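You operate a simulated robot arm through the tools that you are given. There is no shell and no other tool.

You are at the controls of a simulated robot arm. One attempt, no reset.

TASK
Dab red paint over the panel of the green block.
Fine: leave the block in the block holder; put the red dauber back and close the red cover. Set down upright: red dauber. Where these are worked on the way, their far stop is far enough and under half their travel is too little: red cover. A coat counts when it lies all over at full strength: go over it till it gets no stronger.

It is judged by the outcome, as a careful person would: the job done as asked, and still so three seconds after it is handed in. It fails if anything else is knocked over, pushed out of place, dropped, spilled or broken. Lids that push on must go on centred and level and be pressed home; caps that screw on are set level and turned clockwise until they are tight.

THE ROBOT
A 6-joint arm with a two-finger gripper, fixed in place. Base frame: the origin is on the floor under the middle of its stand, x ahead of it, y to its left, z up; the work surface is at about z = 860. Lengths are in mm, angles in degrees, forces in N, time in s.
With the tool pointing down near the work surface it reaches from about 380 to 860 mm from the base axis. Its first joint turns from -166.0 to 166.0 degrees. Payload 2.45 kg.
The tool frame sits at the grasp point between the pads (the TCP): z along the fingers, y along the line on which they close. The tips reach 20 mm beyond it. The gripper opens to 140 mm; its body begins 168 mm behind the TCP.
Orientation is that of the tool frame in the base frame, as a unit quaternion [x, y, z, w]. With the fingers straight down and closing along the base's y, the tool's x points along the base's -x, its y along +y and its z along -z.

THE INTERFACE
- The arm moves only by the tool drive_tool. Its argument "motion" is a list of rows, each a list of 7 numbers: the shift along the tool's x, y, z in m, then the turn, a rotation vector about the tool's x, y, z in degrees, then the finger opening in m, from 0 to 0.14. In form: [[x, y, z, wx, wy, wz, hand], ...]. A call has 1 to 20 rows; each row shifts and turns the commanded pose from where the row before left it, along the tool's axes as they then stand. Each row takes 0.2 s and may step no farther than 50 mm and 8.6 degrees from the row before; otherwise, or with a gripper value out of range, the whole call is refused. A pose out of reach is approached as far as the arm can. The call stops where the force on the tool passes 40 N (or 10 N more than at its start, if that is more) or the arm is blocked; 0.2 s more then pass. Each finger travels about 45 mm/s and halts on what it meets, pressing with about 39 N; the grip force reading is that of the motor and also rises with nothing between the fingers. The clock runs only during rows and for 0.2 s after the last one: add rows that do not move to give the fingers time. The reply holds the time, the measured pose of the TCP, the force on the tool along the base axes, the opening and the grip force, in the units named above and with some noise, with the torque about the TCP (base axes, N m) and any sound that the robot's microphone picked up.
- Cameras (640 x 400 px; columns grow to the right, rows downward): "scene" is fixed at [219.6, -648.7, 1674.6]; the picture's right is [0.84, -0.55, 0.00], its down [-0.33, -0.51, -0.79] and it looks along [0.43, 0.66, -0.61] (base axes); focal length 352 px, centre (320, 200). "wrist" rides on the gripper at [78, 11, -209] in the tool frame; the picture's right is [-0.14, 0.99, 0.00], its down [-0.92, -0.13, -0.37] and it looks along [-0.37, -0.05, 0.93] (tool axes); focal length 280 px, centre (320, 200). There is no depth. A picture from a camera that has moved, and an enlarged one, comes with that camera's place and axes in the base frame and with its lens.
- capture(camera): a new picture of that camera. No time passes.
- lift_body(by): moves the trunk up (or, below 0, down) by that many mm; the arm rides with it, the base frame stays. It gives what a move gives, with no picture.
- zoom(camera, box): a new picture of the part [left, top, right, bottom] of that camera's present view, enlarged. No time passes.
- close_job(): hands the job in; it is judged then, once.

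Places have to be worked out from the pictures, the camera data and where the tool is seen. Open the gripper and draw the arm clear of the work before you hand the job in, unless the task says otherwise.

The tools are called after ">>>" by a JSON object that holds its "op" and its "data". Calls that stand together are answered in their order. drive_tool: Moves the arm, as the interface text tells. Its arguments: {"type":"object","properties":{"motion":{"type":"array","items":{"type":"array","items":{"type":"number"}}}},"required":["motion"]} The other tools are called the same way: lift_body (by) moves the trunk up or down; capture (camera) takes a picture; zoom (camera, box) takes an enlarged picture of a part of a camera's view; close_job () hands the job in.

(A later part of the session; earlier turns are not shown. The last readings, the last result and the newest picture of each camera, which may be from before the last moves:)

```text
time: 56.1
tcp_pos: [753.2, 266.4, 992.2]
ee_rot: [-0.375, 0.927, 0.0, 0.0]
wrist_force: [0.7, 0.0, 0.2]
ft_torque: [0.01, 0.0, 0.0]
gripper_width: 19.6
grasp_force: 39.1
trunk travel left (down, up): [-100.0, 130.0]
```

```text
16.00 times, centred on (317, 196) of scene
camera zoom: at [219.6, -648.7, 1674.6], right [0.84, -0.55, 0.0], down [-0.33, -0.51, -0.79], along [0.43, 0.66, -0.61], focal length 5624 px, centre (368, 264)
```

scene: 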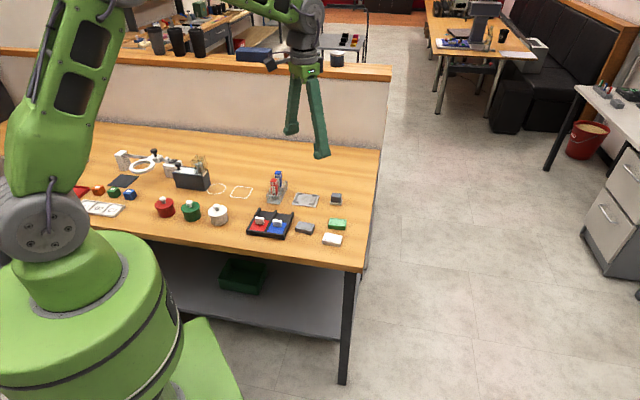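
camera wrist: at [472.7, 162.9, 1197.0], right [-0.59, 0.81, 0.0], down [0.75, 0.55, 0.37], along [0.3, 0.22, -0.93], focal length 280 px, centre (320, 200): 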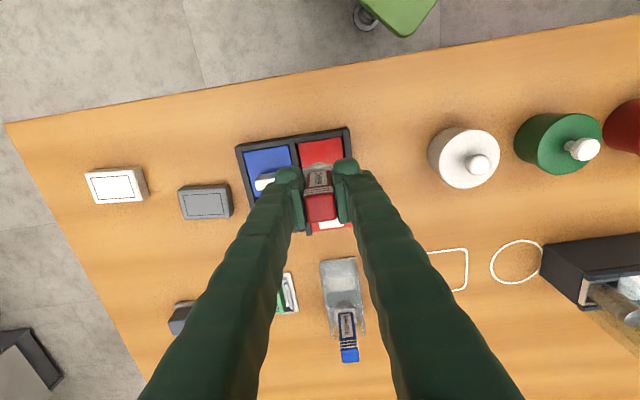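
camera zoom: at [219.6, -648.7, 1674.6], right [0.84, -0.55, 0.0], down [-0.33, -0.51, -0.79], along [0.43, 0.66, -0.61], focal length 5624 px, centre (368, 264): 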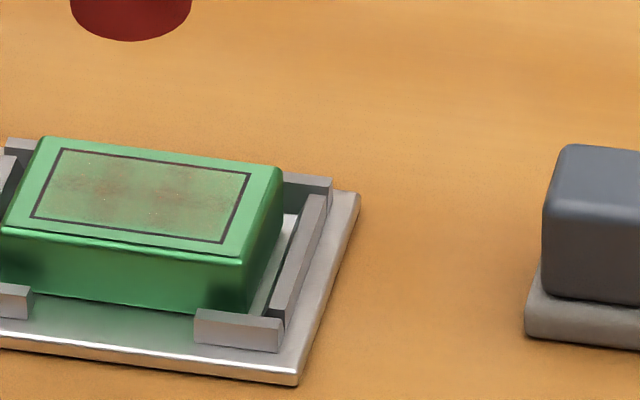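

The thin coat lies over the middle. I now work the panel systematically with firmer dabs, starting at one corner region and reading the force while pressed.

>>> {"op": "drive_tool", "data": {"motion": [[0.006, 0.014, 0.02, 0, 0, 0, 0.018], [0, 0, 0.02, 0, 0, 0, 0.018], [0, 0, 0.006, 0, 0, 0, 0.018], [0, 0, 0.004, 0, 0, 0, 0.018], [0, 0, 0.0015, 0, 0, 0, 0.018], [0, 0, 0, 0, 0, 0, 0.018], [0, 0, 0, 0, 0, 0, 0.018]]}}

```text
time: 57.7
tcp_pos: [739.5, 270.9, 941.4]
ee_rot: [-0.375, 0.927, -0.001, 0.002]
wrist_force: [-1.4, 1.5, 19.2]
ft_torque: [0.08, -0.01, 0.02]
gripper_width: 19.9
grasp_force: 38.8
trunk travel left (down, up): [-100.0, 130.0]
```

A firm 19 N dab. I repeat it across the other five positions of a 3×2 pattern over the panel.

>>> {"op": "drive_tool", "data": {"motion": [[0, 0, -0.006, 0, 0, 0, 0.018], [0, -0.014, 0, 0, 0, 0, 0.018], [0, 0, 0.006, 0, 0, 0, 0.018], [0, 0, 0, 0, 0, 0, 0.018], [0, 0, -0.006, 0, 0, 0, 0.018], [0, -0.014, 0, 0, 0, 0, 0.018], [0, 0, 0.006, 0, 0, 0, 0.018], [0, 0, 0, 0, 0, 0, 0.018], [0, 0, -0.006, 0, 0, 0, 0.018], [-0.012, 0, 0, 0, 0, 0, 0.018], [0, 0, 0.006, 0, 0, 0, 0.018], [0, 0, 0, 0, 0, 0, 0.018], [0, 0, -0.006, 0, 0, 0, 0.018], [0, 0.014, 0, 0, 0, 0, 0.018], [0, 0, 0.006, 0, 0, 0, 0.018], [0, 0, 0, 0, 0, 0, 0.018], [0, 0, -0.006, 0, 0, 0, 0.018], [0, 0.014, 0, 0, 0, 0, 0.018], [0, 0, 0.006, 0, 0, 0, 0.018], [0, 0, 0, 0, 0, 0, 0.018]]}}

>>> {"op": "zoom", "data": {"camera": "scene", "box": [295, 165, 335, 205]}}

```text
time: 61.9
tcp_pos: [748.1, 276.8, 940.9]
ee_rot: [-0.375, 0.927, -0.001, 0.001]
wrist_force: [-1.6, 1.0, 10.2]
ft_torque: [0.08, 0.01, 0.01]
gripper_width: 20.0
grasp_force: 39.3
trunk travel left (down, up): [-100.0, 130.0]
```

```text
10.00 times, centred on (315, 185) of scene
camera zoom: at [219.6, -648.7, 1674.6], right [0.84, -0.55, 0.0], down [-0.33, -0.51, -0.79], along [0.43, 0.66, -0.61], focal length 3515 px, centre (370, 350)
```

zoom: 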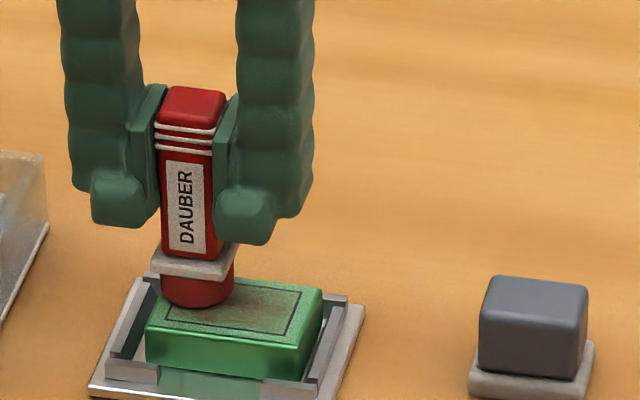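

I raise the dauber and inspect the panel.

>>> {"op": "drive_tool", "data": {"motion": [[0, 0, -0.006, 0, 0, 0, 0.018], [0, 0, -0.02, 0, 0, 0, 0.018], [0, 0, -0.025, 0, 0, 0, 0.018], [0.006, -0.014, 0, 0, 0, 0, 0.018], [0, 0, 0, 0, 0, 0, 0.018]]}}

>>> {"op": "zoom", "data": {"camera": "scene", "box": [302, 186, 332, 206]}}

>>> {"op": "zoom", "data": {"camera": "wrist", "box": [275, 120, 365, 180]}}

```text
time: 63.1
tcp_pos: [754.8, 263.8, 987.2]
ee_rot: [-0.375, 0.927, -0.001, 0.001]
wrist_force: [0.0, -1.0, 0.3]
ft_torque: [0.02, 0.02, 0.01]
gripper_width: 20.1
grasp_force: 38.8
trunk travel left (down, up): [-100.0, 130.0]
```

```text
16.00 times, centred on (317, 196) of scene
camera zoom: at [219.6, -648.7, 1674.6], right [0.84, -0.55, 0.0], down [-0.33, -0.51, -0.79], along [0.43, 0.66, -0.61], focal length 5624 px, centre (368, 264)
```

zoom: 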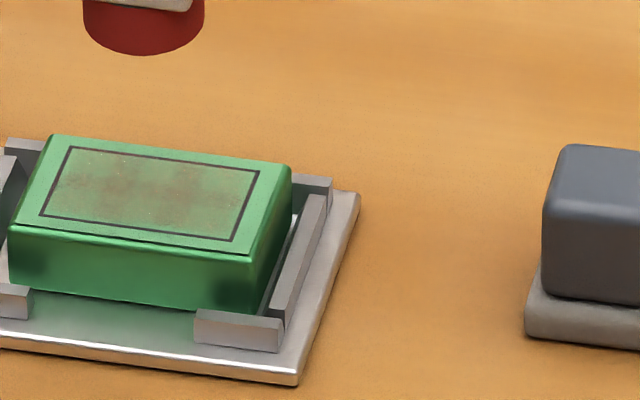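

```text
6.67 times, centred on (320, 150) of wrist
camera zoom: at [689.9, 216.6, 1196.9], right [-0.59, 0.81, 0.0], down [0.75, 0.55, 0.37], along [0.3, 0.22, -0.93], focal length 1869 px, centre (320, 533)
```

zoom: 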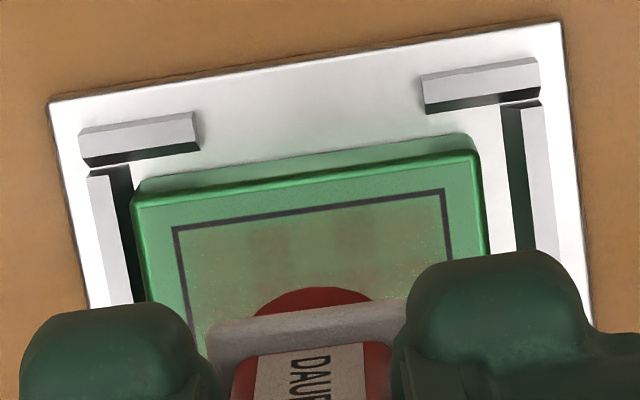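

The coat is still thin and has barely changed, so the dauber is probably spent after few dabs. I go back and reload it in the paint with a longer, firm press.

>>> {"op": "drive_tool", "data": {"motion": [[0.0383, 0.022, 0, 0, 0, 0, 0.018], [0.0383, 0.022, 0, 0, 0, 0, 0.018], [0.0383, 0.022, 0, 0, 0, 0, 0.018], [0.0383, 0.022, 0, 0, 0, 0, 0.018], [0.0383, 0.022, 0, 0, 0, 0, 0.018], [0, 0, 0, 0, 0, 0, 0.018], [0, 0, 0.025, 0, 0, 0, 0.018], [0, 0, 0.02, 0, 0, 0, 0.018], [0, 0, 0.01, 0, 0, 0, 0.018], [0, 0, 0.004, 0, 0, 0, 0.018], [0, 0, 0, 0, 0, 0, 0.018], [0, 0, 0, 0, 0, 0, 0.018]]}}

>>> {"op": "zoom", "data": {"camera": "scene", "box": [240, 180, 300, 240]}}

```text
time: 65.7
tcp_pos: [538.6, 210.1, 933.3]
ee_rot: [-0.375, 0.927, -0.001, 0.001]
wrist_force: [-1.6, -1.9, 19.0]
ft_torque: [-0.03, -0.02, 0.04]
gripper_width: 19.9
grasp_force: 38.8
trunk travel left (down, up): [-100.0, 130.0]
```

```text
6.67 times, centred on (270, 210) of scene
camera zoom: at [219.6, -648.7, 1674.6], right [0.84, -0.55, 0.0], down [-0.33, -0.51, -0.79], along [0.43, 0.66, -0.61], focal length 2344 px, centre (653, 133)
```

zoom: 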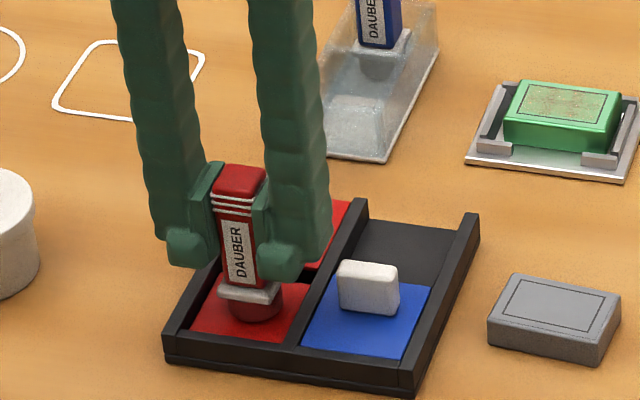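

The head is in the paint at 19 N. While it soaks, I take an unobstructed zoom of the panel.

>>> {"op": "zoom", "data": {"camera": "scene", "box": [303, 186, 327, 202]}}

>>> {"op": "drive_tool", "data": {"motion": [[0, 0, 0.0005, 0, 0, 0, 0.018], [0, 0, 0, 0, 0, 0, 0.018], [0, 0, -0.008, 0, 0, 0, 0.018], [0, 0.006, 0, 0, 0, 0, 0.018], [0, 0, 0.008, 0, 0, 0, 0.018], [0, 0, 0, 0, 0, 0, 0.018], [0, 0, -0.008, 0, 0, 0, 0.018], [0, -0.012, 0, 0, 0, 0, 0.018], [0, 0, 0.008, 0, 0, 0, 0.018], [0, 0, 0, 0, 0, 0, 0.018], [0, 0, 0, 0, 0, 0, 0.018]]}}

```text
16.00 times, centred on (315, 194) of scene
camera zoom: at [219.6, -648.7, 1674.6], right [0.84, -0.55, 0.0], down [-0.33, -0.51, -0.79], along [0.43, 0.66, -0.61], focal length 5624 px, centre (400, 296)
```

zoom: 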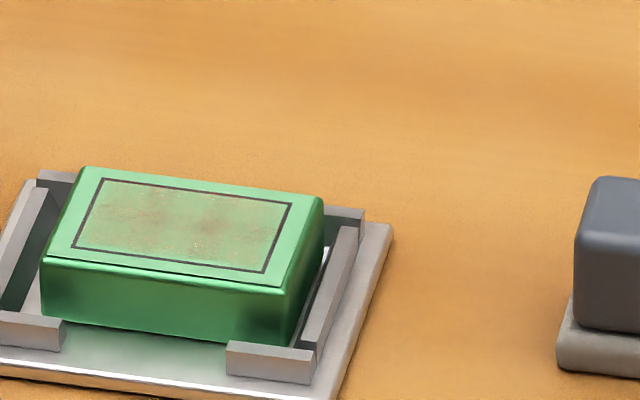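

```text
time: 68.1
tcp_pos: [543.1, 206.5, 931.8]
ee_rot: [-0.375, 0.927, 0.0, 0.001]
wrist_force: [-1.9, -2.1, 18.5]
ft_torque: [-0.11, 0.09, -0.01]
gripper_width: 20.0
grasp_force: 38.8
trunk travel left (down, up): [-100.0, 130.0]
```

The dauber is reloaded with three presses. I return to the panel and give it one firm, held dab in the centre to see how much one fresh dab adds.

>>> {"op": "drive_tool", "data": {"motion": [[0, 0, -0.01, 0, 0, 0, 0.018], [0, 0.006, -0.025, 0, 0, 0, 0.018], [0, 0, -0.0245, 0, 0, 0, 0.018], [-0.0383, -0.022, 0, 0, 0, 0, 0.018], [-0.0383, -0.022, 0, 0, 0, 0, 0.018], [-0.0383, -0.022, 0, 0, 0, 0, 0.018], [-0.0383, -0.022, 0, 0, 0, 0, 0.018], [-0.0383, -0.022, 0, 0, 0, 0, 0.018], [0, 0, 0, 0, 0, 0, 0.018], [0, 0, 0.025, 0, 0, 0, 0.018], [0, 0, 0.02, 0, 0, 0, 0.018], [0, 0, 0.004, 0, 0, 0, 0.018], [0, 0, 0.002, 0, 0, 0, 0.018], [0, 0, 0, 0, 0, 0, 0.018], [0, 0, 0, 0, 0, 0, 0.018]]}}

>>> {"op": "drive_tool", "data": {"motion": [[0, 0, -0.006, 0, 0, 0, 0.018], [0, 0, -0.02, 0, 0, 0, 0.018], [0, 0, -0.025, 0, 0, 0, 0.018], [0, 0, 0, 0, 0, 0, 0.018]]}}

>>> {"op": "zoom", "data": {"camera": "scene", "box": [303, 186, 327, 202]}}

>>> {"op": "zoom", "data": {"camera": "wrist", "box": [275, 120, 365, 180]}}

```text
time: 71.3
tcp_pos: [752.2, 263.9, 942.3]
ee_rot: [-0.375, 0.927, -0.001, 0.001]
wrist_force: [-1.0, 0.2, 10.2]
ft_torque: [0.06, 0.06, 0.01]
gripper_width: 20.2
grasp_force: 39.6
trunk travel left (down, up): [-100.0, 130.0]
```

```text
time: 72.3
tcp_pos: [752.8, 264.6, 990.4]
ee_rot: [-0.374, 0.927, -0.001, 0.0]
wrist_force: [-0.3, 0.3, -0.2]
ft_torque: [0.04, 0.01, -0.01]
gripper_width: 20.1
grasp_force: 38.6
trunk travel left (down, up): [-100.0, 130.0]
```

```text
16.00 times, centred on (315, 194) of scene
camera zoom: at [219.6, -648.7, 1674.6], right [0.84, -0.55, 0.0], down [-0.33, -0.51, -0.79], along [0.43, 0.66, -0.61], focal length 5624 px, centre (400, 296)
```

zoom: 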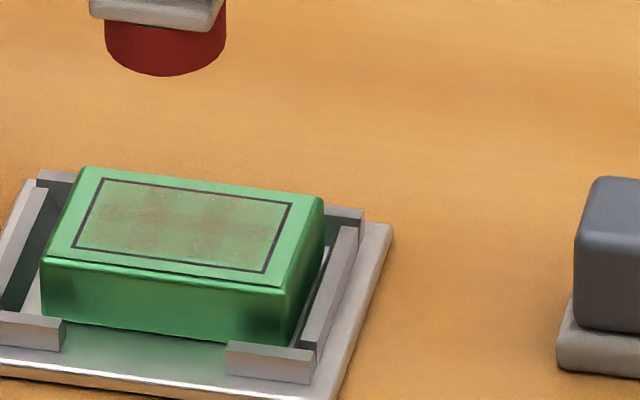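

```text
6.67 times, centred on (320, 150) of wrist
camera zoom: at [688.3, 218.5, 1199.2], right [-0.59, 0.81, 0.0], down [0.75, 0.55, 0.37], along [0.3, 0.22, -0.93], focal length 1869 px, centre (320, 533)
```

zoom: 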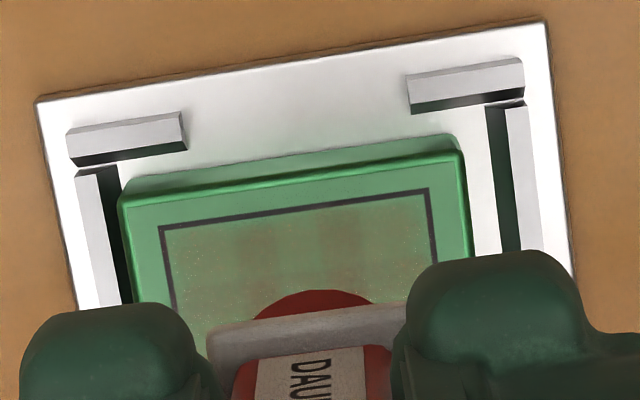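

I zoom further to compare the intensity of the centre with that of the edges.

>>> {"op": "zoom", "data": {"camera": "scene", "box": [305, 189, 317, 197]}}

>>> {"op": "zoom", "data": {"camera": "scene", "box": [311, 189, 323, 197]}}

```text
16.00 times, centred on (311, 193) of scene
camera zoom: at [219.6, -648.7, 1674.6], right [0.84, -0.55, 0.0], down [-0.33, -0.51, -0.79], along [0.43, 0.66, -0.61], focal length 5624 px, centre (464, 312)
```

zoom: 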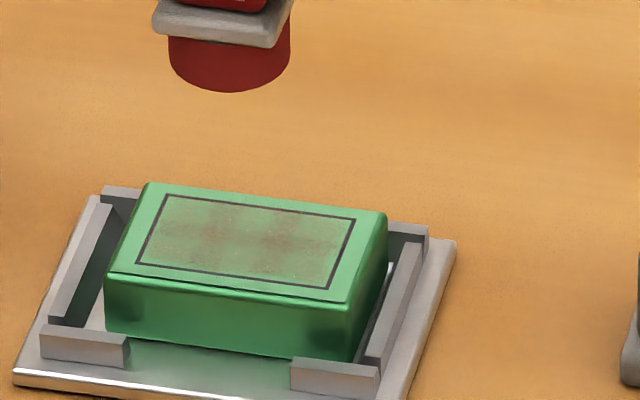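

```text
16.00 times, centred on (317, 193) of scene
camera zoom: at [219.6, -648.7, 1674.6], right [0.84, -0.55, 0.0], down [-0.33, -0.51, -0.79], along [0.43, 0.66, -0.61], focal length 5624 px, centre (368, 312)
```

zoom: 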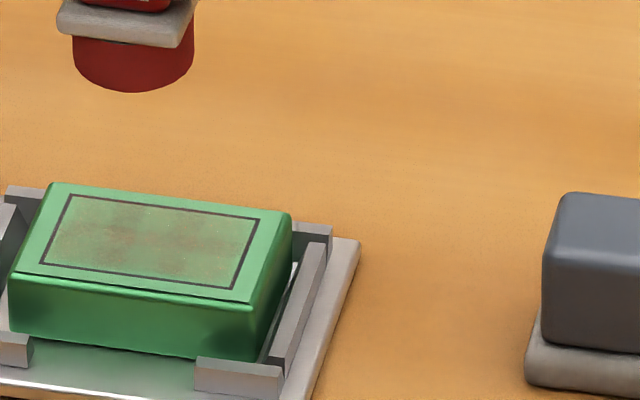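

The coat is patchy and thin. As a test, I dab one corner region (tool +x, +y) several times in a row and see how much stronger it gets.

>>> {"op": "drive_tool", "data": {"motion": [[0.006, 0.014, 0.025, 0, 0, 0, 0.018], [0, 0, 0.018, 0, 0, 0, 0.018], [0, 0, 0.009, 0, 0, 0, 0.018], [0, 0, 0, 0, 0, 0, 0.018], [0, 0, -0.007, 0, 0, 0, 0.018], [0, 0, 0.007, 0, 0, 0, 0.018], [0, 0, 0, 0, 0, 0, 0.018], [0, 0, -0.007, 0, 0, 0, 0.018], [0, 0, 0.007, 0, 0, 0, 0.018], [0, 0, 0, 0, 0, 0, 0.018], [0, 0, -0.007, 0, 0, 0, 0.018], [0, 0, 0.007, 0, 0, 0, 0.018], [0, 0, 0, 0, 0, 0, 0.018]]}}

>>> {"op": "drive_tool", "data": {"motion": [[0, 0, -0.007, 0, 0, 0, 0.018], [0, 0, -0.02, 0, 0, 0, 0.018], [-0.006, -0.014, -0.025, 0, 0, 0, 0.018], [0, 0, 0, 0, 0, 0, 0.018]]}}

>>> {"op": "zoom", "data": {"camera": "scene", "box": [305, 189, 317, 197]}}

>>> {"op": "zoom", "data": {"camera": "wrist", "box": [275, 120, 365, 180]}}

```text
time: 75.1
tcp_pos: [738.7, 271.0, 940.6]
ee_rot: [-0.374, 0.927, -0.001, 0.001]
wrist_force: [-3.7, -0.8, 10.4]
ft_torque: [-0.01, 0.17, -0.02]
gripper_width: 20.1
grasp_force: 39.0
trunk travel left (down, up): [-100.0, 130.0]
```

```text
time: 76.1
tcp_pos: [752.3, 265.6, 990.0]
ee_rot: [-0.374, 0.927, -0.001, 0.0]
wrist_force: [-0.1, 0.5, -0.6]
ft_torque: [0.02, -0.01, 0.05]
gripper_width: 20.0
grasp_force: 39.2
trunk travel left (down, up): [-100.0, 130.0]
```

```text
16.00 times, centred on (311, 193) of scene
camera zoom: at [219.6, -648.7, 1674.6], right [0.84, -0.55, 0.0], down [-0.33, -0.51, -0.79], along [0.43, 0.66, -0.61], focal length 5624 px, centre (464, 312)
```

zoom: 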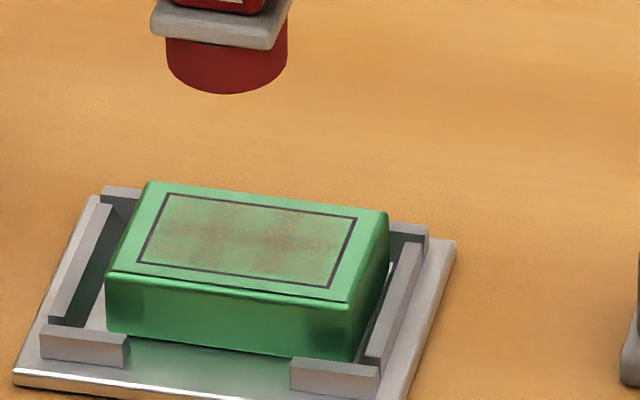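

```text
6.67 times, centred on (320, 150) of wrist
camera zoom: at [687.8, 218.5, 1198.9], right [-0.59, 0.81, 0.0], down [0.75, 0.55, 0.37], along [0.3, 0.22, -0.93], focal length 1869 px, centre (320, 533)
```

zoom: 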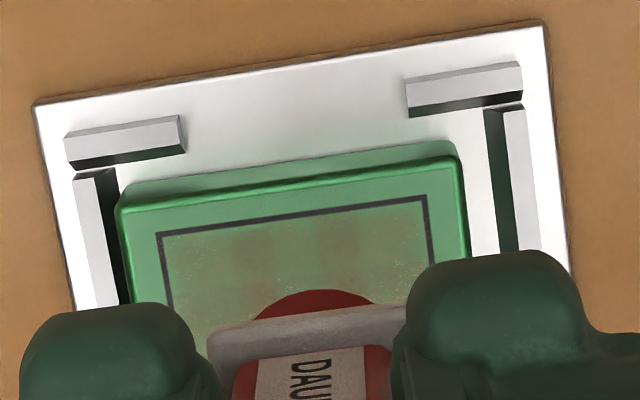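

That corner hardly changed. I shift the tool 45 mm past the block so the wrist camera can see the whole panel unobstructed.

>>> {"op": "drive_tool", "data": {"motion": [[-0.0225, 0, 0, 0, 0, 0, 0.018], [-0.0225, 0, 0, 0, 0, 0, 0.018], [0, 0, 0, 0, 0, 0, 0.018], [0, 0, 0, 0, 0, 0, 0.018]]}}

>>> {"op": "zoom", "data": {"camera": "wrist", "box": [270, 70, 360, 150]}}

```text
time: 77.1
tcp_pos: [784.8, 298.6, 990.2]
ee_rot: [-0.374, 0.927, 0.0, 0.0]
wrist_force: [-0.7, -1.2, 0.4]
ft_torque: [0.02, 0.02, -0.03]
gripper_width: 19.9
grasp_force: 39.0
trunk travel left (down, up): [-100.0, 130.0]
```

```text
5.00 times, centred on (315, 110) of wrist
camera zoom: at [719.7, 250.3, 1199.2], right [-0.59, 0.81, 0.0], down [0.75, 0.55, 0.37], along [0.3, 0.22, -0.93], focal length 1402 px, centre (345, 650)
```

zoom: 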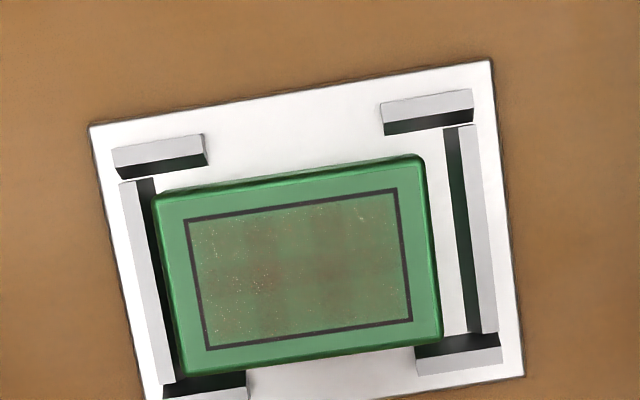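

Now the whole panel is visible. I zoom in on it.

>>> {"op": "zoom", "data": {"camera": "wrist", "box": [292, 92, 336, 122]}}

```text
13.33 times, centred on (314, 107) of wrist
camera zoom: at [719.7, 250.3, 1199.2], right [-0.59, 0.81, 0.0], down [0.75, 0.55, 0.37], along [0.3, 0.22, -0.93], focal length 3738 px, centre (400, 1440)
```

zoom: 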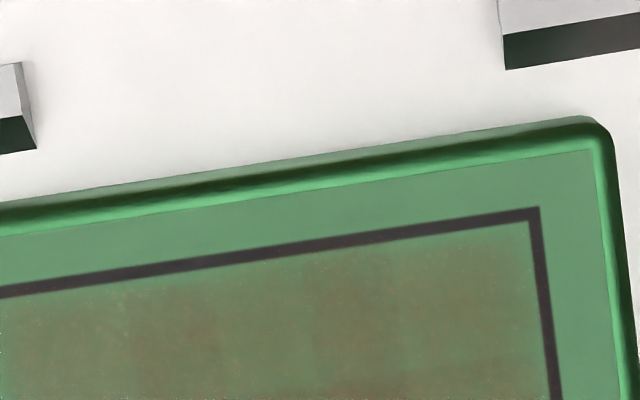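

>>> {"op": "zoom", "data": {"camera": "wrist", "box": [284, 104, 338, 142]}}

```text
10.53 times, centred on (311, 123) of wrist
camera zoom: at [719.7, 250.3, 1199.2], right [-0.59, 0.81, 0.0], down [0.75, 0.55, 0.37], along [0.3, 0.22, -0.93], focal length 2952 px, centre (415, 1010)
```

zoom: 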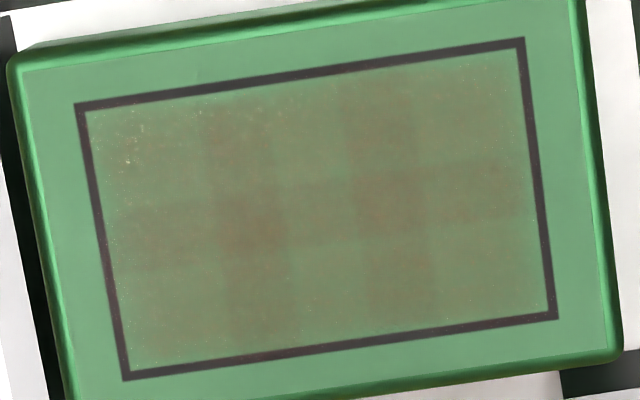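

The coat shows an even, thin, translucent tint over the panel. I reload once more and apply a single firm held dab, then compare from this same viewpoint to learn what each load adds.

>>> {"op": "drive_tool", "data": {"motion": [[0.0473, 0.022, 0, 0, 0, 0, 0.018], [0.0473, 0.022, 0, 0, 0, 0, 0.018], [0.0473, 0.022, 0, 0, 0, 0, 0.018], [0.0473, 0.022, 0, 0, 0, 0, 0.018], [0.0473, 0.022, 0, 0, 0, 0, 0.018], [0, 0, 0, 0, 0, 0, 0.018], [0, 0, 0.025, 0, 0, 0, 0.018], [0, 0, 0.02, 0, 0, 0, 0.018], [0, 0, 0.01, 0, 0, 0, 0.018], [0, 0, 0.0045, 0, 0, 0, 0.018], [0, 0, 0, 0, 0, 0, 0.018], [0, 0, 0, 0, 0, 0, 0.018], [0, 0, 0, 0, 0, 0, 0.018]]}}

>>> {"op": "zoom", "data": {"camera": "scene", "box": [303, 186, 327, 202]}}

```text
refused: row 1 steps farther than a row can; nothing moved
```

```text
16.00 times, centred on (315, 194) of scene
camera zoom: at [219.6, -648.7, 1674.6], right [0.84, -0.55, 0.0], down [-0.33, -0.51, -0.79], along [0.43, 0.66, -0.61], focal length 5624 px, centre (400, 296)
```

zoom: 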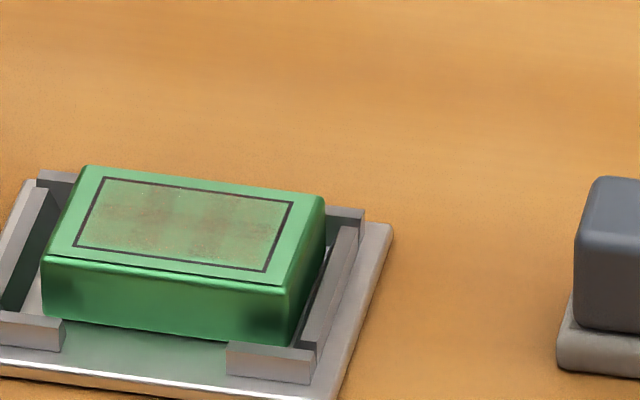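

That step was too long and nothing moved. I split it into six rows.

>>> {"op": "drive_tool", "data": {"motion": [[0.0394, 0.0183, 0, 0, 0, 0, 0.018], [0.0394, 0.0183, 0, 0, 0, 0, 0.018], [0.0394, 0.0183, 0, 0, 0, 0, 0.018], [0.0394, 0.0183, 0, 0, 0, 0, 0.018], [0.0394, 0.0184, 0, 0, 0, 0, 0.018], [0.0395, 0.0184, 0, 0, 0, 0, 0.018], [0, 0, 0, 0, 0, 0, 0.018], [0, 0, 0.025, 0, 0, 0, 0.018], [0, 0, 0.02, 0, 0, 0, 0.018], [0, 0, 0.01, 0, 0, 0, 0.018], [0, 0, 0.0045, 0, 0, 0, 0.018], [0, 0, 0, 0, 0, 0, 0.018], [0, 0, 0, 0, 0, 0, 0.018], [0, 0, 0, 0, 0, 0, 0.018]]}}

```text
time: 80.1
tcp_pos: [539.0, 210.1, 931.7]
ee_rot: [-0.375, 0.927, -0.001, 0.002]
wrist_force: [-0.9, -1.9, 9.9]
ft_torque: [-0.07, 0.0, -0.02]
gripper_width: 20.2
grasp_force: 38.4
trunk travel left (down, up): [-100.0, 130.0]
```

Only 10 N this time. I press 1.5 mm deeper and hold for a second, then lift out.

>>> {"op": "drive_tool", "data": {"motion": [[0, 0, 0.0015, 0, 0, 0, 0.018], [0, 0, 0, 0, 0, 0, 0.018], [0, 0, 0, 0, 0, 0, 0.018], [0, 0, 0, 0, 0, 0, 0.018]]}}

>>> {"op": "drive_tool", "data": {"motion": [[0, 0, -0.011, 0, 0, 0, 0.018], [0, 0, -0.025, 0, 0, 0, 0.018], [0, 0, -0.025, 0, 0, 0, 0.018], [-0.0383, -0.022, 0, 0, 0, 0, 0.018], [-0.0383, -0.022, 0, 0, 0, 0, 0.018], [-0.0383, -0.022, 0, 0, 0, 0, 0.018], [-0.0383, -0.022, 0, 0, 0, 0, 0.018], [-0.0383, -0.022, 0, 0, 0, 0, 0.018], [0, 0, 0, 0, 0, 0, 0.018], [0, 0, 0.025, 0, 0, 0, 0.018], [0, 0, 0.02, 0, 0, 0, 0.018], [0, 0, 0.004, 0, 0, 0, 0.018], [0, 0, 0.002, 0, 0, 0, 0.018], [0, 0, 0, 0, 0, 0, 0.018], [0, 0, 0, 0, 0, 0, 0.018]]}}

```text
time: 81.1
tcp_pos: [539.0, 211.8, 932.2]
ee_rot: [-0.375, 0.927, -0.001, 0.001]
wrist_force: [0.0, 2.1, 30.9]
ft_torque: [0.06, -0.03, 0.06]
gripper_width: 19.9
grasp_force: 38.8
trunk travel left (down, up): [-100.0, 130.0]
```

```text
time: 84.3
tcp_pos: [752.0, 264.5, 941.5]
ee_rot: [-0.375, 0.927, 0.0, 0.002]
wrist_force: [-2.5, -0.2, 12.5]
ft_torque: [-0.01, 0.1, -0.01]
gripper_width: 20.0
grasp_force: 38.5
trunk travel left (down, up): [-100.0, 130.0]
```

Pressing the panel centre at 12.5 N now. I add 1 mm, hold for about a second, then lift and go to the viewing offset.

>>> {"op": "drive_tool", "data": {"motion": [[0, 0, 0.001, 0, 0, 0, 0.018], [0, 0, 0, 0, 0, 0, 0.018], [0, 0, 0, 0, 0, 0, 0.018], [0, 0, 0, 0, 0, 0, 0.018]]}}

>>> {"op": "drive_tool", "data": {"motion": [[0, 0, -0.007, 0, 0, 0, 0.018], [0, 0, -0.02, 0, 0, 0, 0.018], [0, 0, -0.025, 0, 0, 0, 0.018], [-0.0225, 0, 0, 0, 0, 0, 0.018], [-0.0225, 0, 0, 0, 0, 0, 0.018], [0, 0, 0, 0, 0, 0, 0.018], [0, 0, 0, 0, 0, 0, 0.018]]}}

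>>> {"op": "zoom", "data": {"camera": "wrist", "box": [284, 104, 338, 142]}}

>>> {"op": "zoom", "data": {"camera": "scene", "box": [303, 186, 327, 202]}}

```text
time: 85.3
tcp_pos: [752.4, 264.6, 940.7]
ee_rot: [-0.375, 0.927, 0.0, 0.002]
wrist_force: [-1.5, 0.0, 19.7]
ft_torque: [0.05, -0.01, 0.03]
gripper_width: 19.9
grasp_force: 39.5
trunk travel left (down, up): [-100.0, 130.0]
```

```text
time: 86.9
tcp_pos: [787.4, 296.0, 990.8]
ee_rot: [-0.374, 0.927, 0.0, 0.001]
wrist_force: [0.1, -0.5, -0.5]
ft_torque: [-0.03, -0.02, 0.02]
gripper_width: 20.0
grasp_force: 38.7
trunk travel left (down, up): [-100.0, 130.0]
```

```text
10.53 times, centred on (311, 123) of wrist
camera zoom: at [721.8, 248.0, 1199.5], right [-0.59, 0.81, 0.0], down [0.75, 0.55, 0.37], along [0.3, 0.22, -0.93], focal length 2952 px, centre (415, 1010)
```

zoom: 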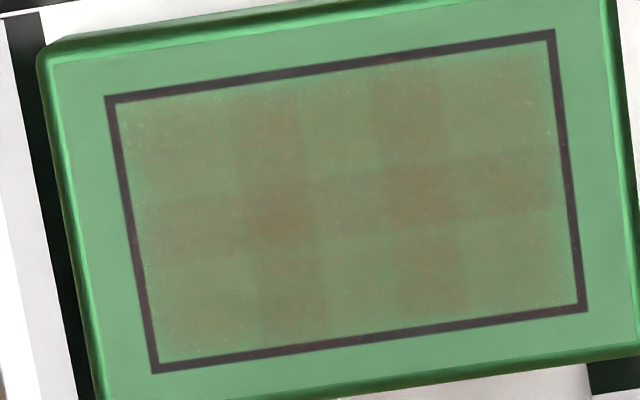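

```text
16.00 times, centred on (315, 194) of scene
camera zoom: at [219.6, -648.7, 1674.6], right [0.84, -0.55, 0.0], down [-0.33, -0.51, -0.79], along [0.43, 0.66, -0.61], focal length 5624 px, centre (400, 296)
```

zoom: 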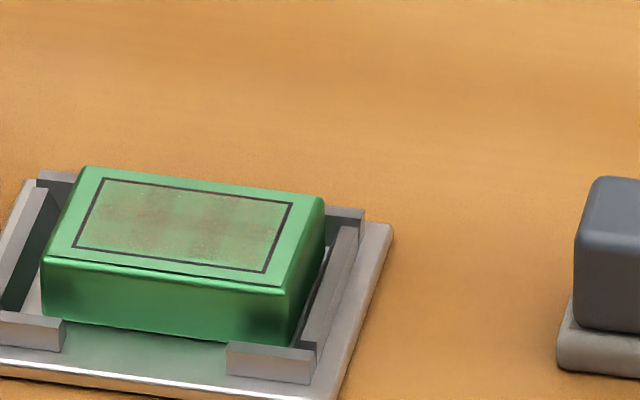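

Nothing visibly changed after that held dab in the centre. As a clear differential test, I press and hold one corner region for about 3 s, then compare that corner with the rest.

>>> {"op": "drive_tool", "data": {"motion": [[0.0255, 0.007, 0, 0, 0, 0, 0.018], [0.0255, 0.007, 0, 0, 0, 0, 0.018], [0, 0, 0.025, 0, 0, 0, 0.018], [0, 0, 0.02, 0, 0, 0, 0.018], [0, 0, 0.005, 0, 0, 0, 0.018], [0, 0, 0.002, 0, 0, 0, 0.018], [0, 0, 0, 0, 0, 0, 0.018], [0, 0, 0, 0, 0, 0, 0.018], [0, 0, 0, 0, 0, 0, 0.018], [0, 0, 0, 0, 0, 0, 0.018], [0, 0, 0, 0, 0, 0, 0.018], [0, 0, 0, 0, 0, 0, 0.018], [0, 0, 0, 0, 0, 0, 0.018], [0, 0, 0, 0, 0, 0, 0.018], [0, 0, 0, 0, 0, 0, 0.018], [0, 0, 0, 0, 0, 0, 0.018], [0, 0, 0, 0, 0, 0, 0.018], [0, 0, 0, 0, 0, 0, 0.018], [0, 0, 0, 0, 0, 0, 0.018], [0, 0, 0, 0, 0, 0, 0.018]]}}

>>> {"op": "drive_tool", "data": {"motion": [[0, 0, -0.007, 0, 0, 0, 0.018], [0, 0, -0.02, 0, 0, 0, 0.018], [0, 0, -0.025, 0, 0, 0, 0.018], [-0.0255, -0.007, 0, 0, 0, 0, 0.018], [-0.0255, -0.007, 0, 0, 0, 0, 0.018], [0, 0, 0, 0, 0, 0, 0.018], [0, 0, 0, 0, 0, 0, 0.018]]}}

>>> {"op": "zoom", "data": {"camera": "wrist", "box": [284, 104, 338, 142]}}

```text
time: 91.1
tcp_pos: [738.3, 270.6, 940.7]
ee_rot: [-0.375, 0.927, 0.0, 0.001]
wrist_force: [1.7, 2.8, 27.7]
ft_torque: [0.19, -0.22, 0.04]
gripper_width: 20.2
grasp_force: 39.2
trunk travel left (down, up): [-100.0, 130.0]
```

```text
time: 92.7
tcp_pos: [784.6, 293.5, 991.4]
ee_rot: [-0.374, 0.927, 0.0, 0.0]
wrist_force: [-0.4, -0.2, 0.2]
ft_torque: [0.01, -0.01, 0.02]
gripper_width: 20.1
grasp_force: 39.0
trunk travel left (down, up): [-100.0, 130.0]
```

```text
10.53 times, centred on (311, 123) of wrist
camera zoom: at [719.0, 247.2, 1199.8], right [-0.59, 0.81, 0.0], down [0.75, 0.55, 0.37], along [0.3, 0.22, -0.93], focal length 2952 px, centre (415, 1010)
```

zoom: 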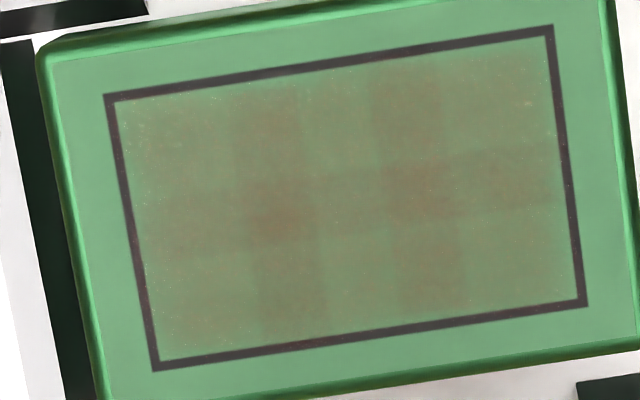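

The held corner got no stronger than the rest, and the tint looks uniform across the panel, which suggests a plateau. To rule out a weak load, I soak the dauber thoroughly with several firm presses and then go over the whole panel again.

>>> {"op": "drive_tool", "data": {"motion": [[0.0394, 0.0183, 0, 0, 0, 0, 0.018], [0.0394, 0.0183, 0, 0, 0, 0, 0.018], [0.0394, 0.0183, 0, 0, 0, 0, 0.018], [0.0394, 0.0183, 0, 0, 0, 0, 0.018], [0.0394, 0.0184, 0, 0, 0, 0, 0.018], [0.0395, 0.0184, 0, 0, 0, 0, 0.018], [0, 0, 0, 0, 0, 0, 0.018], [0, 0, 0.025, 0, 0, 0, 0.018], [0, 0, 0.02, 0, 0, 0, 0.018], [0, 0, 0.01, 0, 0, 0, 0.018], [0, 0, 0.005, 0, 0, 0, 0.018], [0, 0, 0, 0, 0, 0, 0.018], [0, 0, 0, 0, 0, 0, 0.018], [0, 0, 0, 0, 0, 0, 0.018], [0, 0, 0, 0, 0, 0, 0.018], [0, 0, 0, 0, 0, 0, 0.018]]}}

>>> {"op": "zoom", "data": {"camera": "scene", "box": [240, 180, 330, 240]}}

```text
time: 96.1
tcp_pos: [540.9, 211.4, 930.7]
ee_rot: [-0.375, 0.927, 0.0, 0.003]
wrist_force: [2.1, 1.1, 27.5]
ft_torque: [0.09, -0.2, -0.03]
gripper_width: 19.9
grasp_force: 39.2
trunk travel left (down, up): [-100.0, 130.0]
```

```text
6.67 times, centred on (285, 210) of scene
camera zoom: at [219.6, -648.7, 1674.6], right [0.84, -0.55, 0.0], down [-0.33, -0.51, -0.79], along [0.43, 0.66, -0.61], focal length 2344 px, centre (553, 133)
```

zoom: 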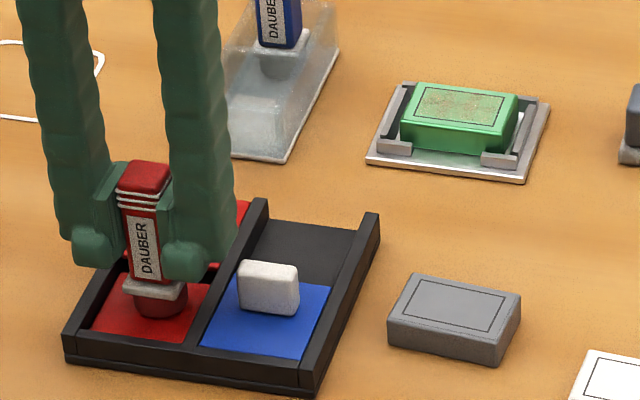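

The pad is soaking at 27 N. Now I return and go over the panel in the full 3×2 pattern again, starting at (+x, +y).

>>> {"op": "drive_tool", "data": {"motion": [[0, 0, -0.01, 0, 0, 0, 0.018], [0, 0, -0.025, 0, 0, 0, 0.018], [0, 0, -0.025, 0, 0, 0, 0.018], [-0.0383, -0.022, 0, 0, 0, 0, 0.018], [-0.0383, -0.022, 0, 0, 0, 0, 0.018], [-0.0383, -0.022, 0, 0, 0, 0, 0.018], [-0.0383, -0.022, 0, 0, 0, 0, 0.018], [-0.0323, -0.008, 0, 0, 0, 0, 0.018], [0, 0, 0, 0, 0, 0, 0.018], [0, 0, 0.025, 0, 0, 0, 0.018], [0, 0, 0.02, 0, 0, 0, 0.018], [0, 0, 0.005, 0, 0, 0, 0.018], [0, 0, 0.002, 0, 0, 0, 0.018], [0, 0, 0, 0, 0, 0, 0.018], [0, 0, 0, 0, 0, 0, 0.018]]}}

>>> {"op": "drive_tool", "data": {"motion": [[0, 0, -0.006, 0, 0, 0, 0.018], [0, -0.014, 0, 0, 0, 0, 0.018], [0, 0, 0.006, 0, 0, 0, 0.018], [0, 0, 0, 0, 0, 0, 0.018], [0, 0, -0.006, 0, 0, 0, 0.018], [0, -0.014, 0, 0, 0, 0, 0.018], [0, 0, 0.006, 0, 0, 0, 0.018], [0, 0, 0, 0, 0, 0, 0.018], [0, 0, -0.006, 0, 0, 0, 0.018], [-0.012, 0, 0, 0, 0, 0, 0.018], [0, 0, 0.006, 0, 0, 0, 0.018], [0, 0, 0, 0, 0, 0, 0.018], [0, 0, -0.006, 0, 0, 0, 0.018], [0, 0.014, 0, 0, 0, 0, 0.018], [0, 0, 0.006, 0, 0, 0, 0.018], [0, 0, 0, 0, 0, 0, 0.018], [0, 0, -0.006, 0, 0, 0, 0.018], [0, 0.014, 0, 0, 0, 0, 0.018], [0, 0, 0.006, 0, 0, 0, 0.018], [0, 0, 0, 0, 0, 0, 0.018]]}}

>>> {"op": "drive_tool", "data": {"motion": [[0, 0, -0.007, 0, 0, 0, 0.018], [0, 0, -0.02, 0, 0, 0, 0.018], [0, 0, -0.025, 0, 0, 0, 0.018], [-0.0195, -0.007, 0, 0, 0, 0, 0.018], [-0.0195, -0.007, 0, 0, 0, 0, 0.018], [0, 0, 0, 0, 0, 0, 0.018], [0, 0, 0, 0, 0, 0, 0.018]]}}

>>> {"op": "zoom", "data": {"camera": "wrist", "box": [284, 104, 338, 142]}}

>>> {"op": "zoom", "data": {"camera": "scene", "box": [303, 186, 327, 202]}}

```text
time: 99.3
tcp_pos: [740.8, 271.2, 940.4]
ee_rot: [-0.375, 0.927, -0.001, 0.001]
wrist_force: [0.0, -0.9, 6.1]
ft_torque: [-0.06, -0.01, 0.02]
gripper_width: 20.3
grasp_force: 38.7
trunk travel left (down, up): [-100.0, 130.0]
```

```text
time: 103.5
tcp_pos: [747.7, 278.1, 940.4]
ee_rot: [-0.375, 0.927, 0.0, 0.001]
wrist_force: [-1.6, -0.2, 7.9]
ft_torque: [-0.01, 0.05, -0.01]
gripper_width: 19.8
grasp_force: 39.2
trunk travel left (down, up): [-100.0, 130.0]
```

```text
time: 105.1
tcp_pos: [783.2, 296.0, 991.3]
ee_rot: [-0.374, 0.927, -0.001, 0.0]
wrist_force: [-0.5, 0.9, -0.7]
ft_torque: [-0.01, 0.02, 0.0]
gripper_width: 20.0
grasp_force: 38.8
trunk travel left (down, up): [-100.0, 130.0]
```

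```text
10.53 times, centred on (311, 123) of wrist
camera zoom: at [718.8, 249.2, 1199.9], right [-0.59, 0.81, 0.0], down [0.75, 0.55, 0.37], along [0.3, 0.22, -0.93], focal length 2952 px, centre (415, 1010)
```

zoom: 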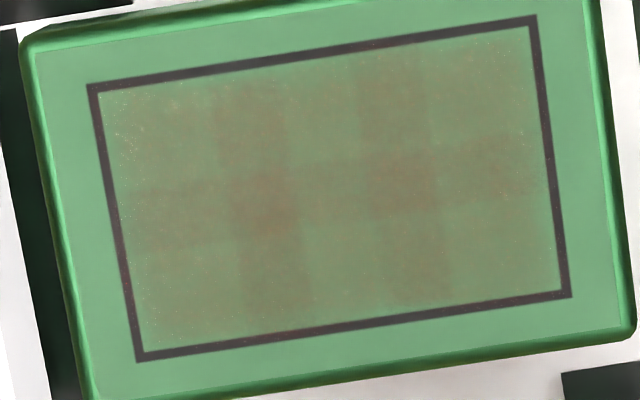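

```text
16.00 times, centred on (315, 194) of scene
camera zoom: at [219.6, -648.7, 1674.6], right [0.84, -0.55, 0.0], down [-0.33, -0.51, -0.79], along [0.43, 0.66, -0.61], focal length 5624 px, centre (400, 296)
```

zoom: 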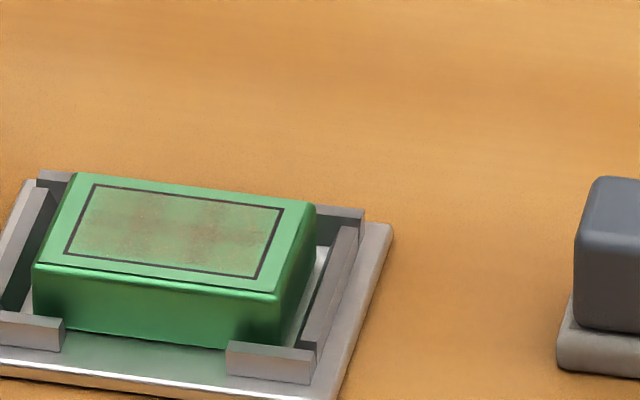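

The tint looks about the same as before. I take the same high-zoom crop as earlier to compare its intensity more carefully.

>>> {"op": "zoom", "data": {"camera": "wrist", "box": [292, 92, 336, 122]}}

>>> {"op": "zoom", "data": {"camera": "wrist", "box": [270, 70, 360, 150]}}

```text
13.33 times, centred on (314, 107) of wrist
camera zoom: at [718.8, 249.2, 1199.9], right [-0.59, 0.81, 0.0], down [0.75, 0.55, 0.37], along [0.3, 0.22, -0.93], focal length 3738 px, centre (400, 1440)
```

zoom: 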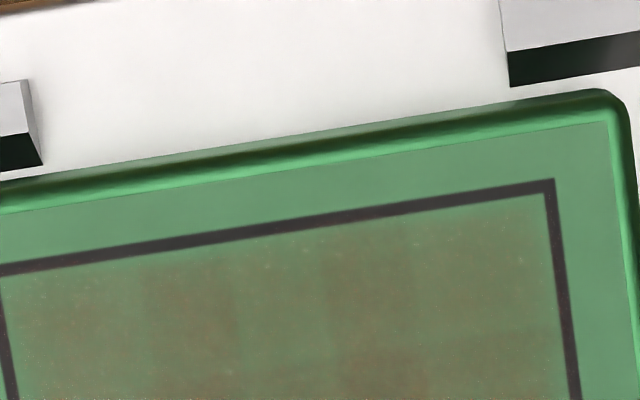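

```text
5.00 times, centred on (315, 110) of wrist
camera zoom: at [718.8, 249.2, 1199.9], right [-0.59, 0.81, 0.0], down [0.75, 0.55, 0.37], along [0.3, 0.22, -0.93], focal length 1402 px, centre (345, 650)
```

zoom: 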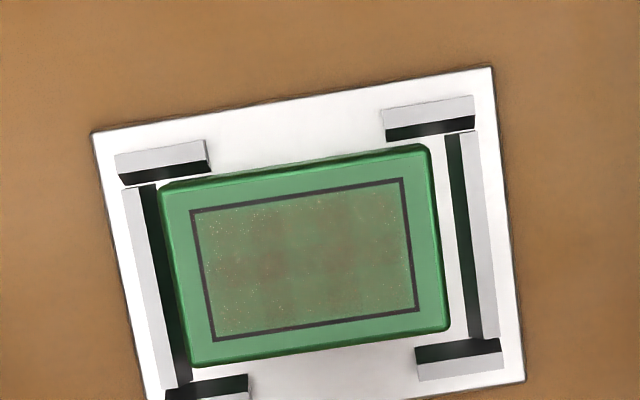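

The tint is nearly uniform, but the far (+y, −x) patch, which was dabbed last in each pass, looks slightly greener. I reload and work specifically on that patch first with the fresh pad, to see whether it strengthens.

>>> {"op": "drive_tool", "data": {"motion": [[0.0394, 0.0183, 0, 0, 0, 0, 0.018], [0.0394, 0.0183, 0, 0, 0, 0, 0.018], [0.0394, 0.0183, 0, 0, 0, 0, 0.018], [0.0394, 0.0183, 0, 0, 0, 0, 0.018], [0.0394, 0.0184, 0, 0, 0, 0, 0.018], [0.0395, 0.0184, 0, 0, 0, 0, 0.018], [0, 0, 0, 0, 0, 0, 0.018], [0, 0, 0.025, 0, 0, 0, 0.018], [0, 0, 0.02, 0, 0, 0, 0.018], [0, 0, 0.01, 0, 0, 0, 0.018], [0, 0, 0.0055, 0, 0, 0, 0.018], [0, 0, 0, 0, 0, 0, 0.018], [0, 0, 0, 0, 0, 0, 0.018], [0, 0, -0.0105, 0, 0, 0, 0.018], [0, 0, 0.0105, 0, 0, 0, 0.018], [0, 0, 0, 0, 0, 0, 0.018], [0, 0, 0, 0, 0, 0, 0.018]]}}

>>> {"op": "drive_tool", "data": {"motion": [[0, 0, -0.0105, 0, 0, 0, 0.018], [0, 0, -0.025, 0, 0, 0, 0.018], [0, 0, -0.025, 0, 0, 0, 0.018], [-0.0397, -0.0188, 0, 0, 0, 0, 0.018], [-0.0397, -0.0188, 0, 0, 0, 0, 0.018], [-0.0397, -0.0188, 0, 0, 0, 0, 0.018], [-0.0397, -0.0188, 0, 0, 0, 0, 0.018], [-0.0397, -0.0193, 0, 0, 0, 0, 0.018], [0, 0, 0, 0, 0, 0, 0.018], [0, 0, 0.025, 0, 0, 0, 0.018], [0, 0, 0.02, 0, 0, 0, 0.018], [0, 0, 0.007, 0, 0, 0, 0.018], [0, 0, 0, 0, 0, 0, 0.018], [0, 0, 0, 0, 0, 0, 0.018]]}}

```text
time: 108.7
tcp_pos: [538.1, 209.1, 930.7]
ee_rot: [-0.374, 0.927, -0.001, 0.001]
wrist_force: [-6.1, -4.6, 30.6]
ft_torque: [-0.18, 0.23, -0.03]
gripper_width: 20.3
grasp_force: 39.3
trunk travel left (down, up): [-100.0, 130.0]
```

```text
time: 111.7
tcp_pos: [749.1, 279.9, 940.1]
ee_rot: [-0.375, 0.927, 0.0, 0.002]
wrist_force: [-0.5, 0.5, 8.7]
ft_torque: [0.12, -0.09, 0.02]
gripper_width: 20.1
grasp_force: 38.8
trunk travel left (down, up): [-100.0, 130.0]
```

I'm on that patch at 9 N. I press deeper, then repeat two more dabs there, and view.

>>> {"op": "drive_tool", "data": {"motion": [[0, 0, 0.0015, 0, 0, 0, 0.018], [0, 0, 0, 0, 0, 0, 0.018], [0, 0, 0, 0, 0, 0, 0.018], [0, 0, -0.007, 0, 0, 0, 0.018], [0, 0, 0.007, 0, 0, 0, 0.018], [0, 0, 0, 0, 0, 0, 0.018], [0, 0, 0, 0, 0, 0, 0.018], [0, 0, -0.007, 0, 0, 0, 0.018], [0, 0, 0.007, 0, 0, 0, 0.018], [0, 0, 0, 0, 0, 0, 0.018], [0, 0, 0, 0, 0, 0, 0.018]]}}

>>> {"op": "drive_tool", "data": {"motion": [[0, 0, -0.0085, 0, 0, 0, 0.018], [0, 0, -0.02, 0, 0, 0, 0.018], [0, 0, -0.025, 0, 0, 0, 0.018], [-0.019, -0.0077, 0, 0, 0, 0, 0.018], [-0.019, -0.0078, 0, 0, 0, 0, 0.018], [0, 0, 0, 0, 0, 0, 0.018], [0, 0, 0, 0, 0, 0, 0.018]]}}

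>>> {"op": "zoom", "data": {"camera": "wrist", "box": [284, 104, 338, 142]}}

>>> {"op": "zoom", "data": {"camera": "scene", "box": [303, 186, 327, 202]}}

```text
time: 114.1
tcp_pos: [747.2, 280.7, 940.4]
ee_rot: [-0.374, 0.927, -0.001, 0.002]
wrist_force: [-3.9, 1.6, 15.0]
ft_torque: [0.14, 0.11, -0.01]
gripper_width: 20.0
grasp_force: 38.7
trunk travel left (down, up): [-100.0, 130.0]
```

```text
time: 115.7
tcp_pos: [785.3, 295.1, 989.6]
ee_rot: [-0.375, 0.927, -0.002, 0.0]
wrist_force: [0.6, -0.2, 0.6]
ft_torque: [0.02, 0.0, 0.02]
gripper_width: 20.0
grasp_force: 38.8
trunk travel left (down, up): [-100.0, 130.0]
```

```text
10.53 times, centred on (311, 123) of wrist
camera zoom: at [720.5, 248.2, 1197.1], right [-0.59, 0.81, 0.0], down [0.75, 0.55, 0.37], along [0.3, 0.22, -0.93], focal length 2952 px, centre (415, 1010)
```

zoom: 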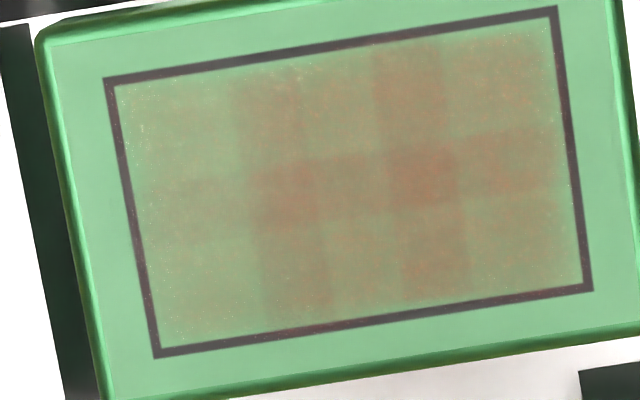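

```text
16.00 times, centred on (315, 194) of scene
camera zoom: at [219.6, -648.7, 1674.6], right [0.84, -0.55, 0.0], down [-0.33, -0.51, -0.79], along [0.43, 0.66, -0.61], focal length 5624 px, centre (400, 296)
```

zoom: 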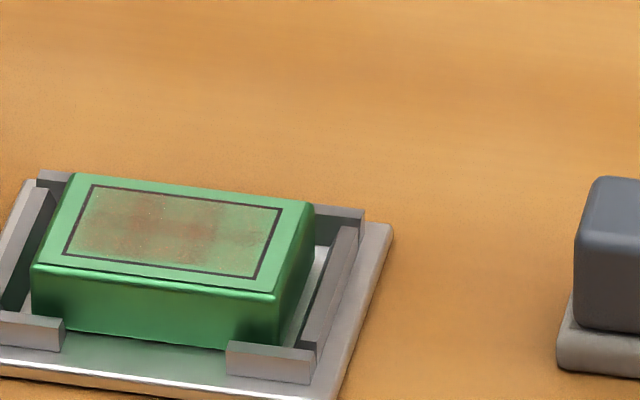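

Now there is a clear change: the middle and right part became redder. So the coat does build up, but each load carries only a little paint. I run repeated dip-and-dab cycles, now on the lagging left side (−y).

>>> {"op": "drive_tool", "data": {"motion": [[0.0394, 0.0183, 0, 0, 0, 0, 0.018], [0.0394, 0.0183, 0, 0, 0, 0, 0.018], [0.0394, 0.0183, 0, 0, 0, 0, 0.018], [0.0394, 0.0183, 0, 0, 0, 0, 0.018], [0.0394, 0.0184, 0, 0, 0, 0, 0.018], [0.0395, 0.0184, 0.02, 0, 0, 0, 0.018], [0, 0, 0.027, 0, 0, 0, 0.018], [0, 0, 0.014, 0, 0, 0, 0.018], [0, 0, 0, 0, 0, 0, 0.018], [0, 0, 0, 0, 0, 0, 0.018], [0, 0, -0.039, 0, 0, 0, 0.018], [-0.0383, -0.0251, 0, 0, 0, 0, 0.018], [-0.0383, -0.0251, 0, 0, 0, 0, 0.018], [-0.0383, -0.0251, 0, 0, 0, 0, 0.018], [-0.0383, -0.0251, 0, 0, 0, 0, 0.018], [-0.0383, -0.0251, 0, 0, 0, 0, 0.018], [0, 0, 0.022, 0, 0, 0, 0.018], [0, 0, 0.009, 0, 0, 0, 0.018], [0, 0, 0, 0, 0, 0, 0.018], [0, 0, 0, 0, 0, 0, 0.018]]}}

```text
time: 119.9
tcp_pos: [763.5, 253.9, 939.5]
ee_rot: [-0.375, 0.927, -0.001, 0.004]
wrist_force: [1.8, 1.9, 33.5]
ft_torque: [0.2, -0.22, 0.03]
gripper_width: 20.4
grasp_force: 39.0
trunk travel left (down, up): [-100.0, 130.0]
```

33 N on the left side. I do two more dabs here, then view.

>>> {"op": "drive_tool", "data": {"motion": [[0, 0, -0.007, 0, 0, 0, 0.018], [0, 0, 0.0065, 0, 0, 0, 0.018], [0, 0, 0, 0, 0, 0, 0.018], [0, 0, -0.007, 0, 0, 0, 0.018], [0, 0, 0.007, 0, 0, 0, 0.018], [0, 0, 0, 0, 0, 0, 0.018], [0, 0, -0.0325, 0, 0, 0, 0.018], [-0.0225, 0.0077, -0.02, 0, 0, 0, 0.018], [-0.0225, 0.0078, 0, 0, 0, 0, 0.018], [0, 0, 0, 0, 0, 0, 0.018], [0, 0, 0, 0, 0, 0, 0.018]]}}

>>> {"op": "zoom", "data": {"camera": "wrist", "box": [284, 104, 338, 142]}}

>>> {"op": "zoom", "data": {"camera": "scene", "box": [303, 186, 327, 202]}}

```text
time: 122.3
tcp_pos: [784.9, 297.3, 993.4]
ee_rot: [-0.374, 0.927, -0.001, 0.0]
wrist_force: [0.5, 0.5, 0.3]
ft_torque: [0.01, 0.0, 0.0]
gripper_width: 20.0
grasp_force: 39.5
trunk travel left (down, up): [-100.0, 130.0]
```

```text
10.53 times, centred on (311, 123) of wrist
camera zoom: at [719.8, 250.1, 1201.3], right [-0.59, 0.81, 0.0], down [0.75, 0.55, 0.37], along [0.3, 0.22, -0.93], focal length 2952 px, centre (415, 1010)
```

zoom: 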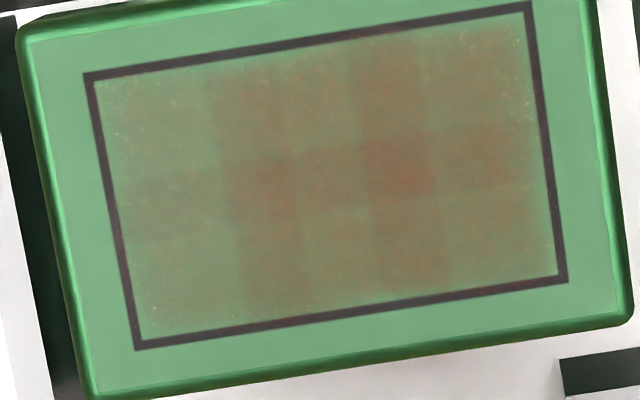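

```text
16.00 times, centred on (315, 194) of scene
camera zoom: at [219.6, -648.7, 1674.6], right [0.84, -0.55, 0.0], down [-0.33, -0.51, -0.79], along [0.43, 0.66, -0.61], focal length 5624 px, centre (400, 296)
```

zoom: 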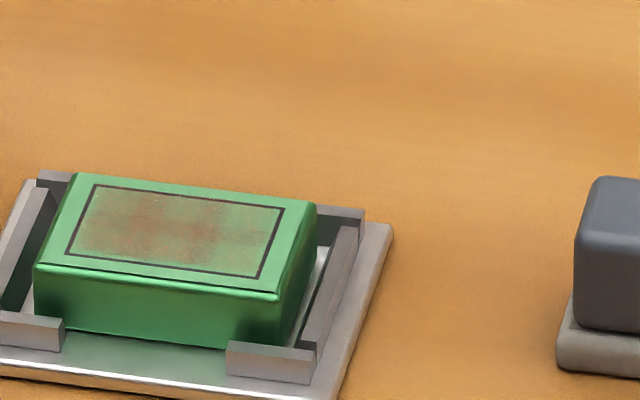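

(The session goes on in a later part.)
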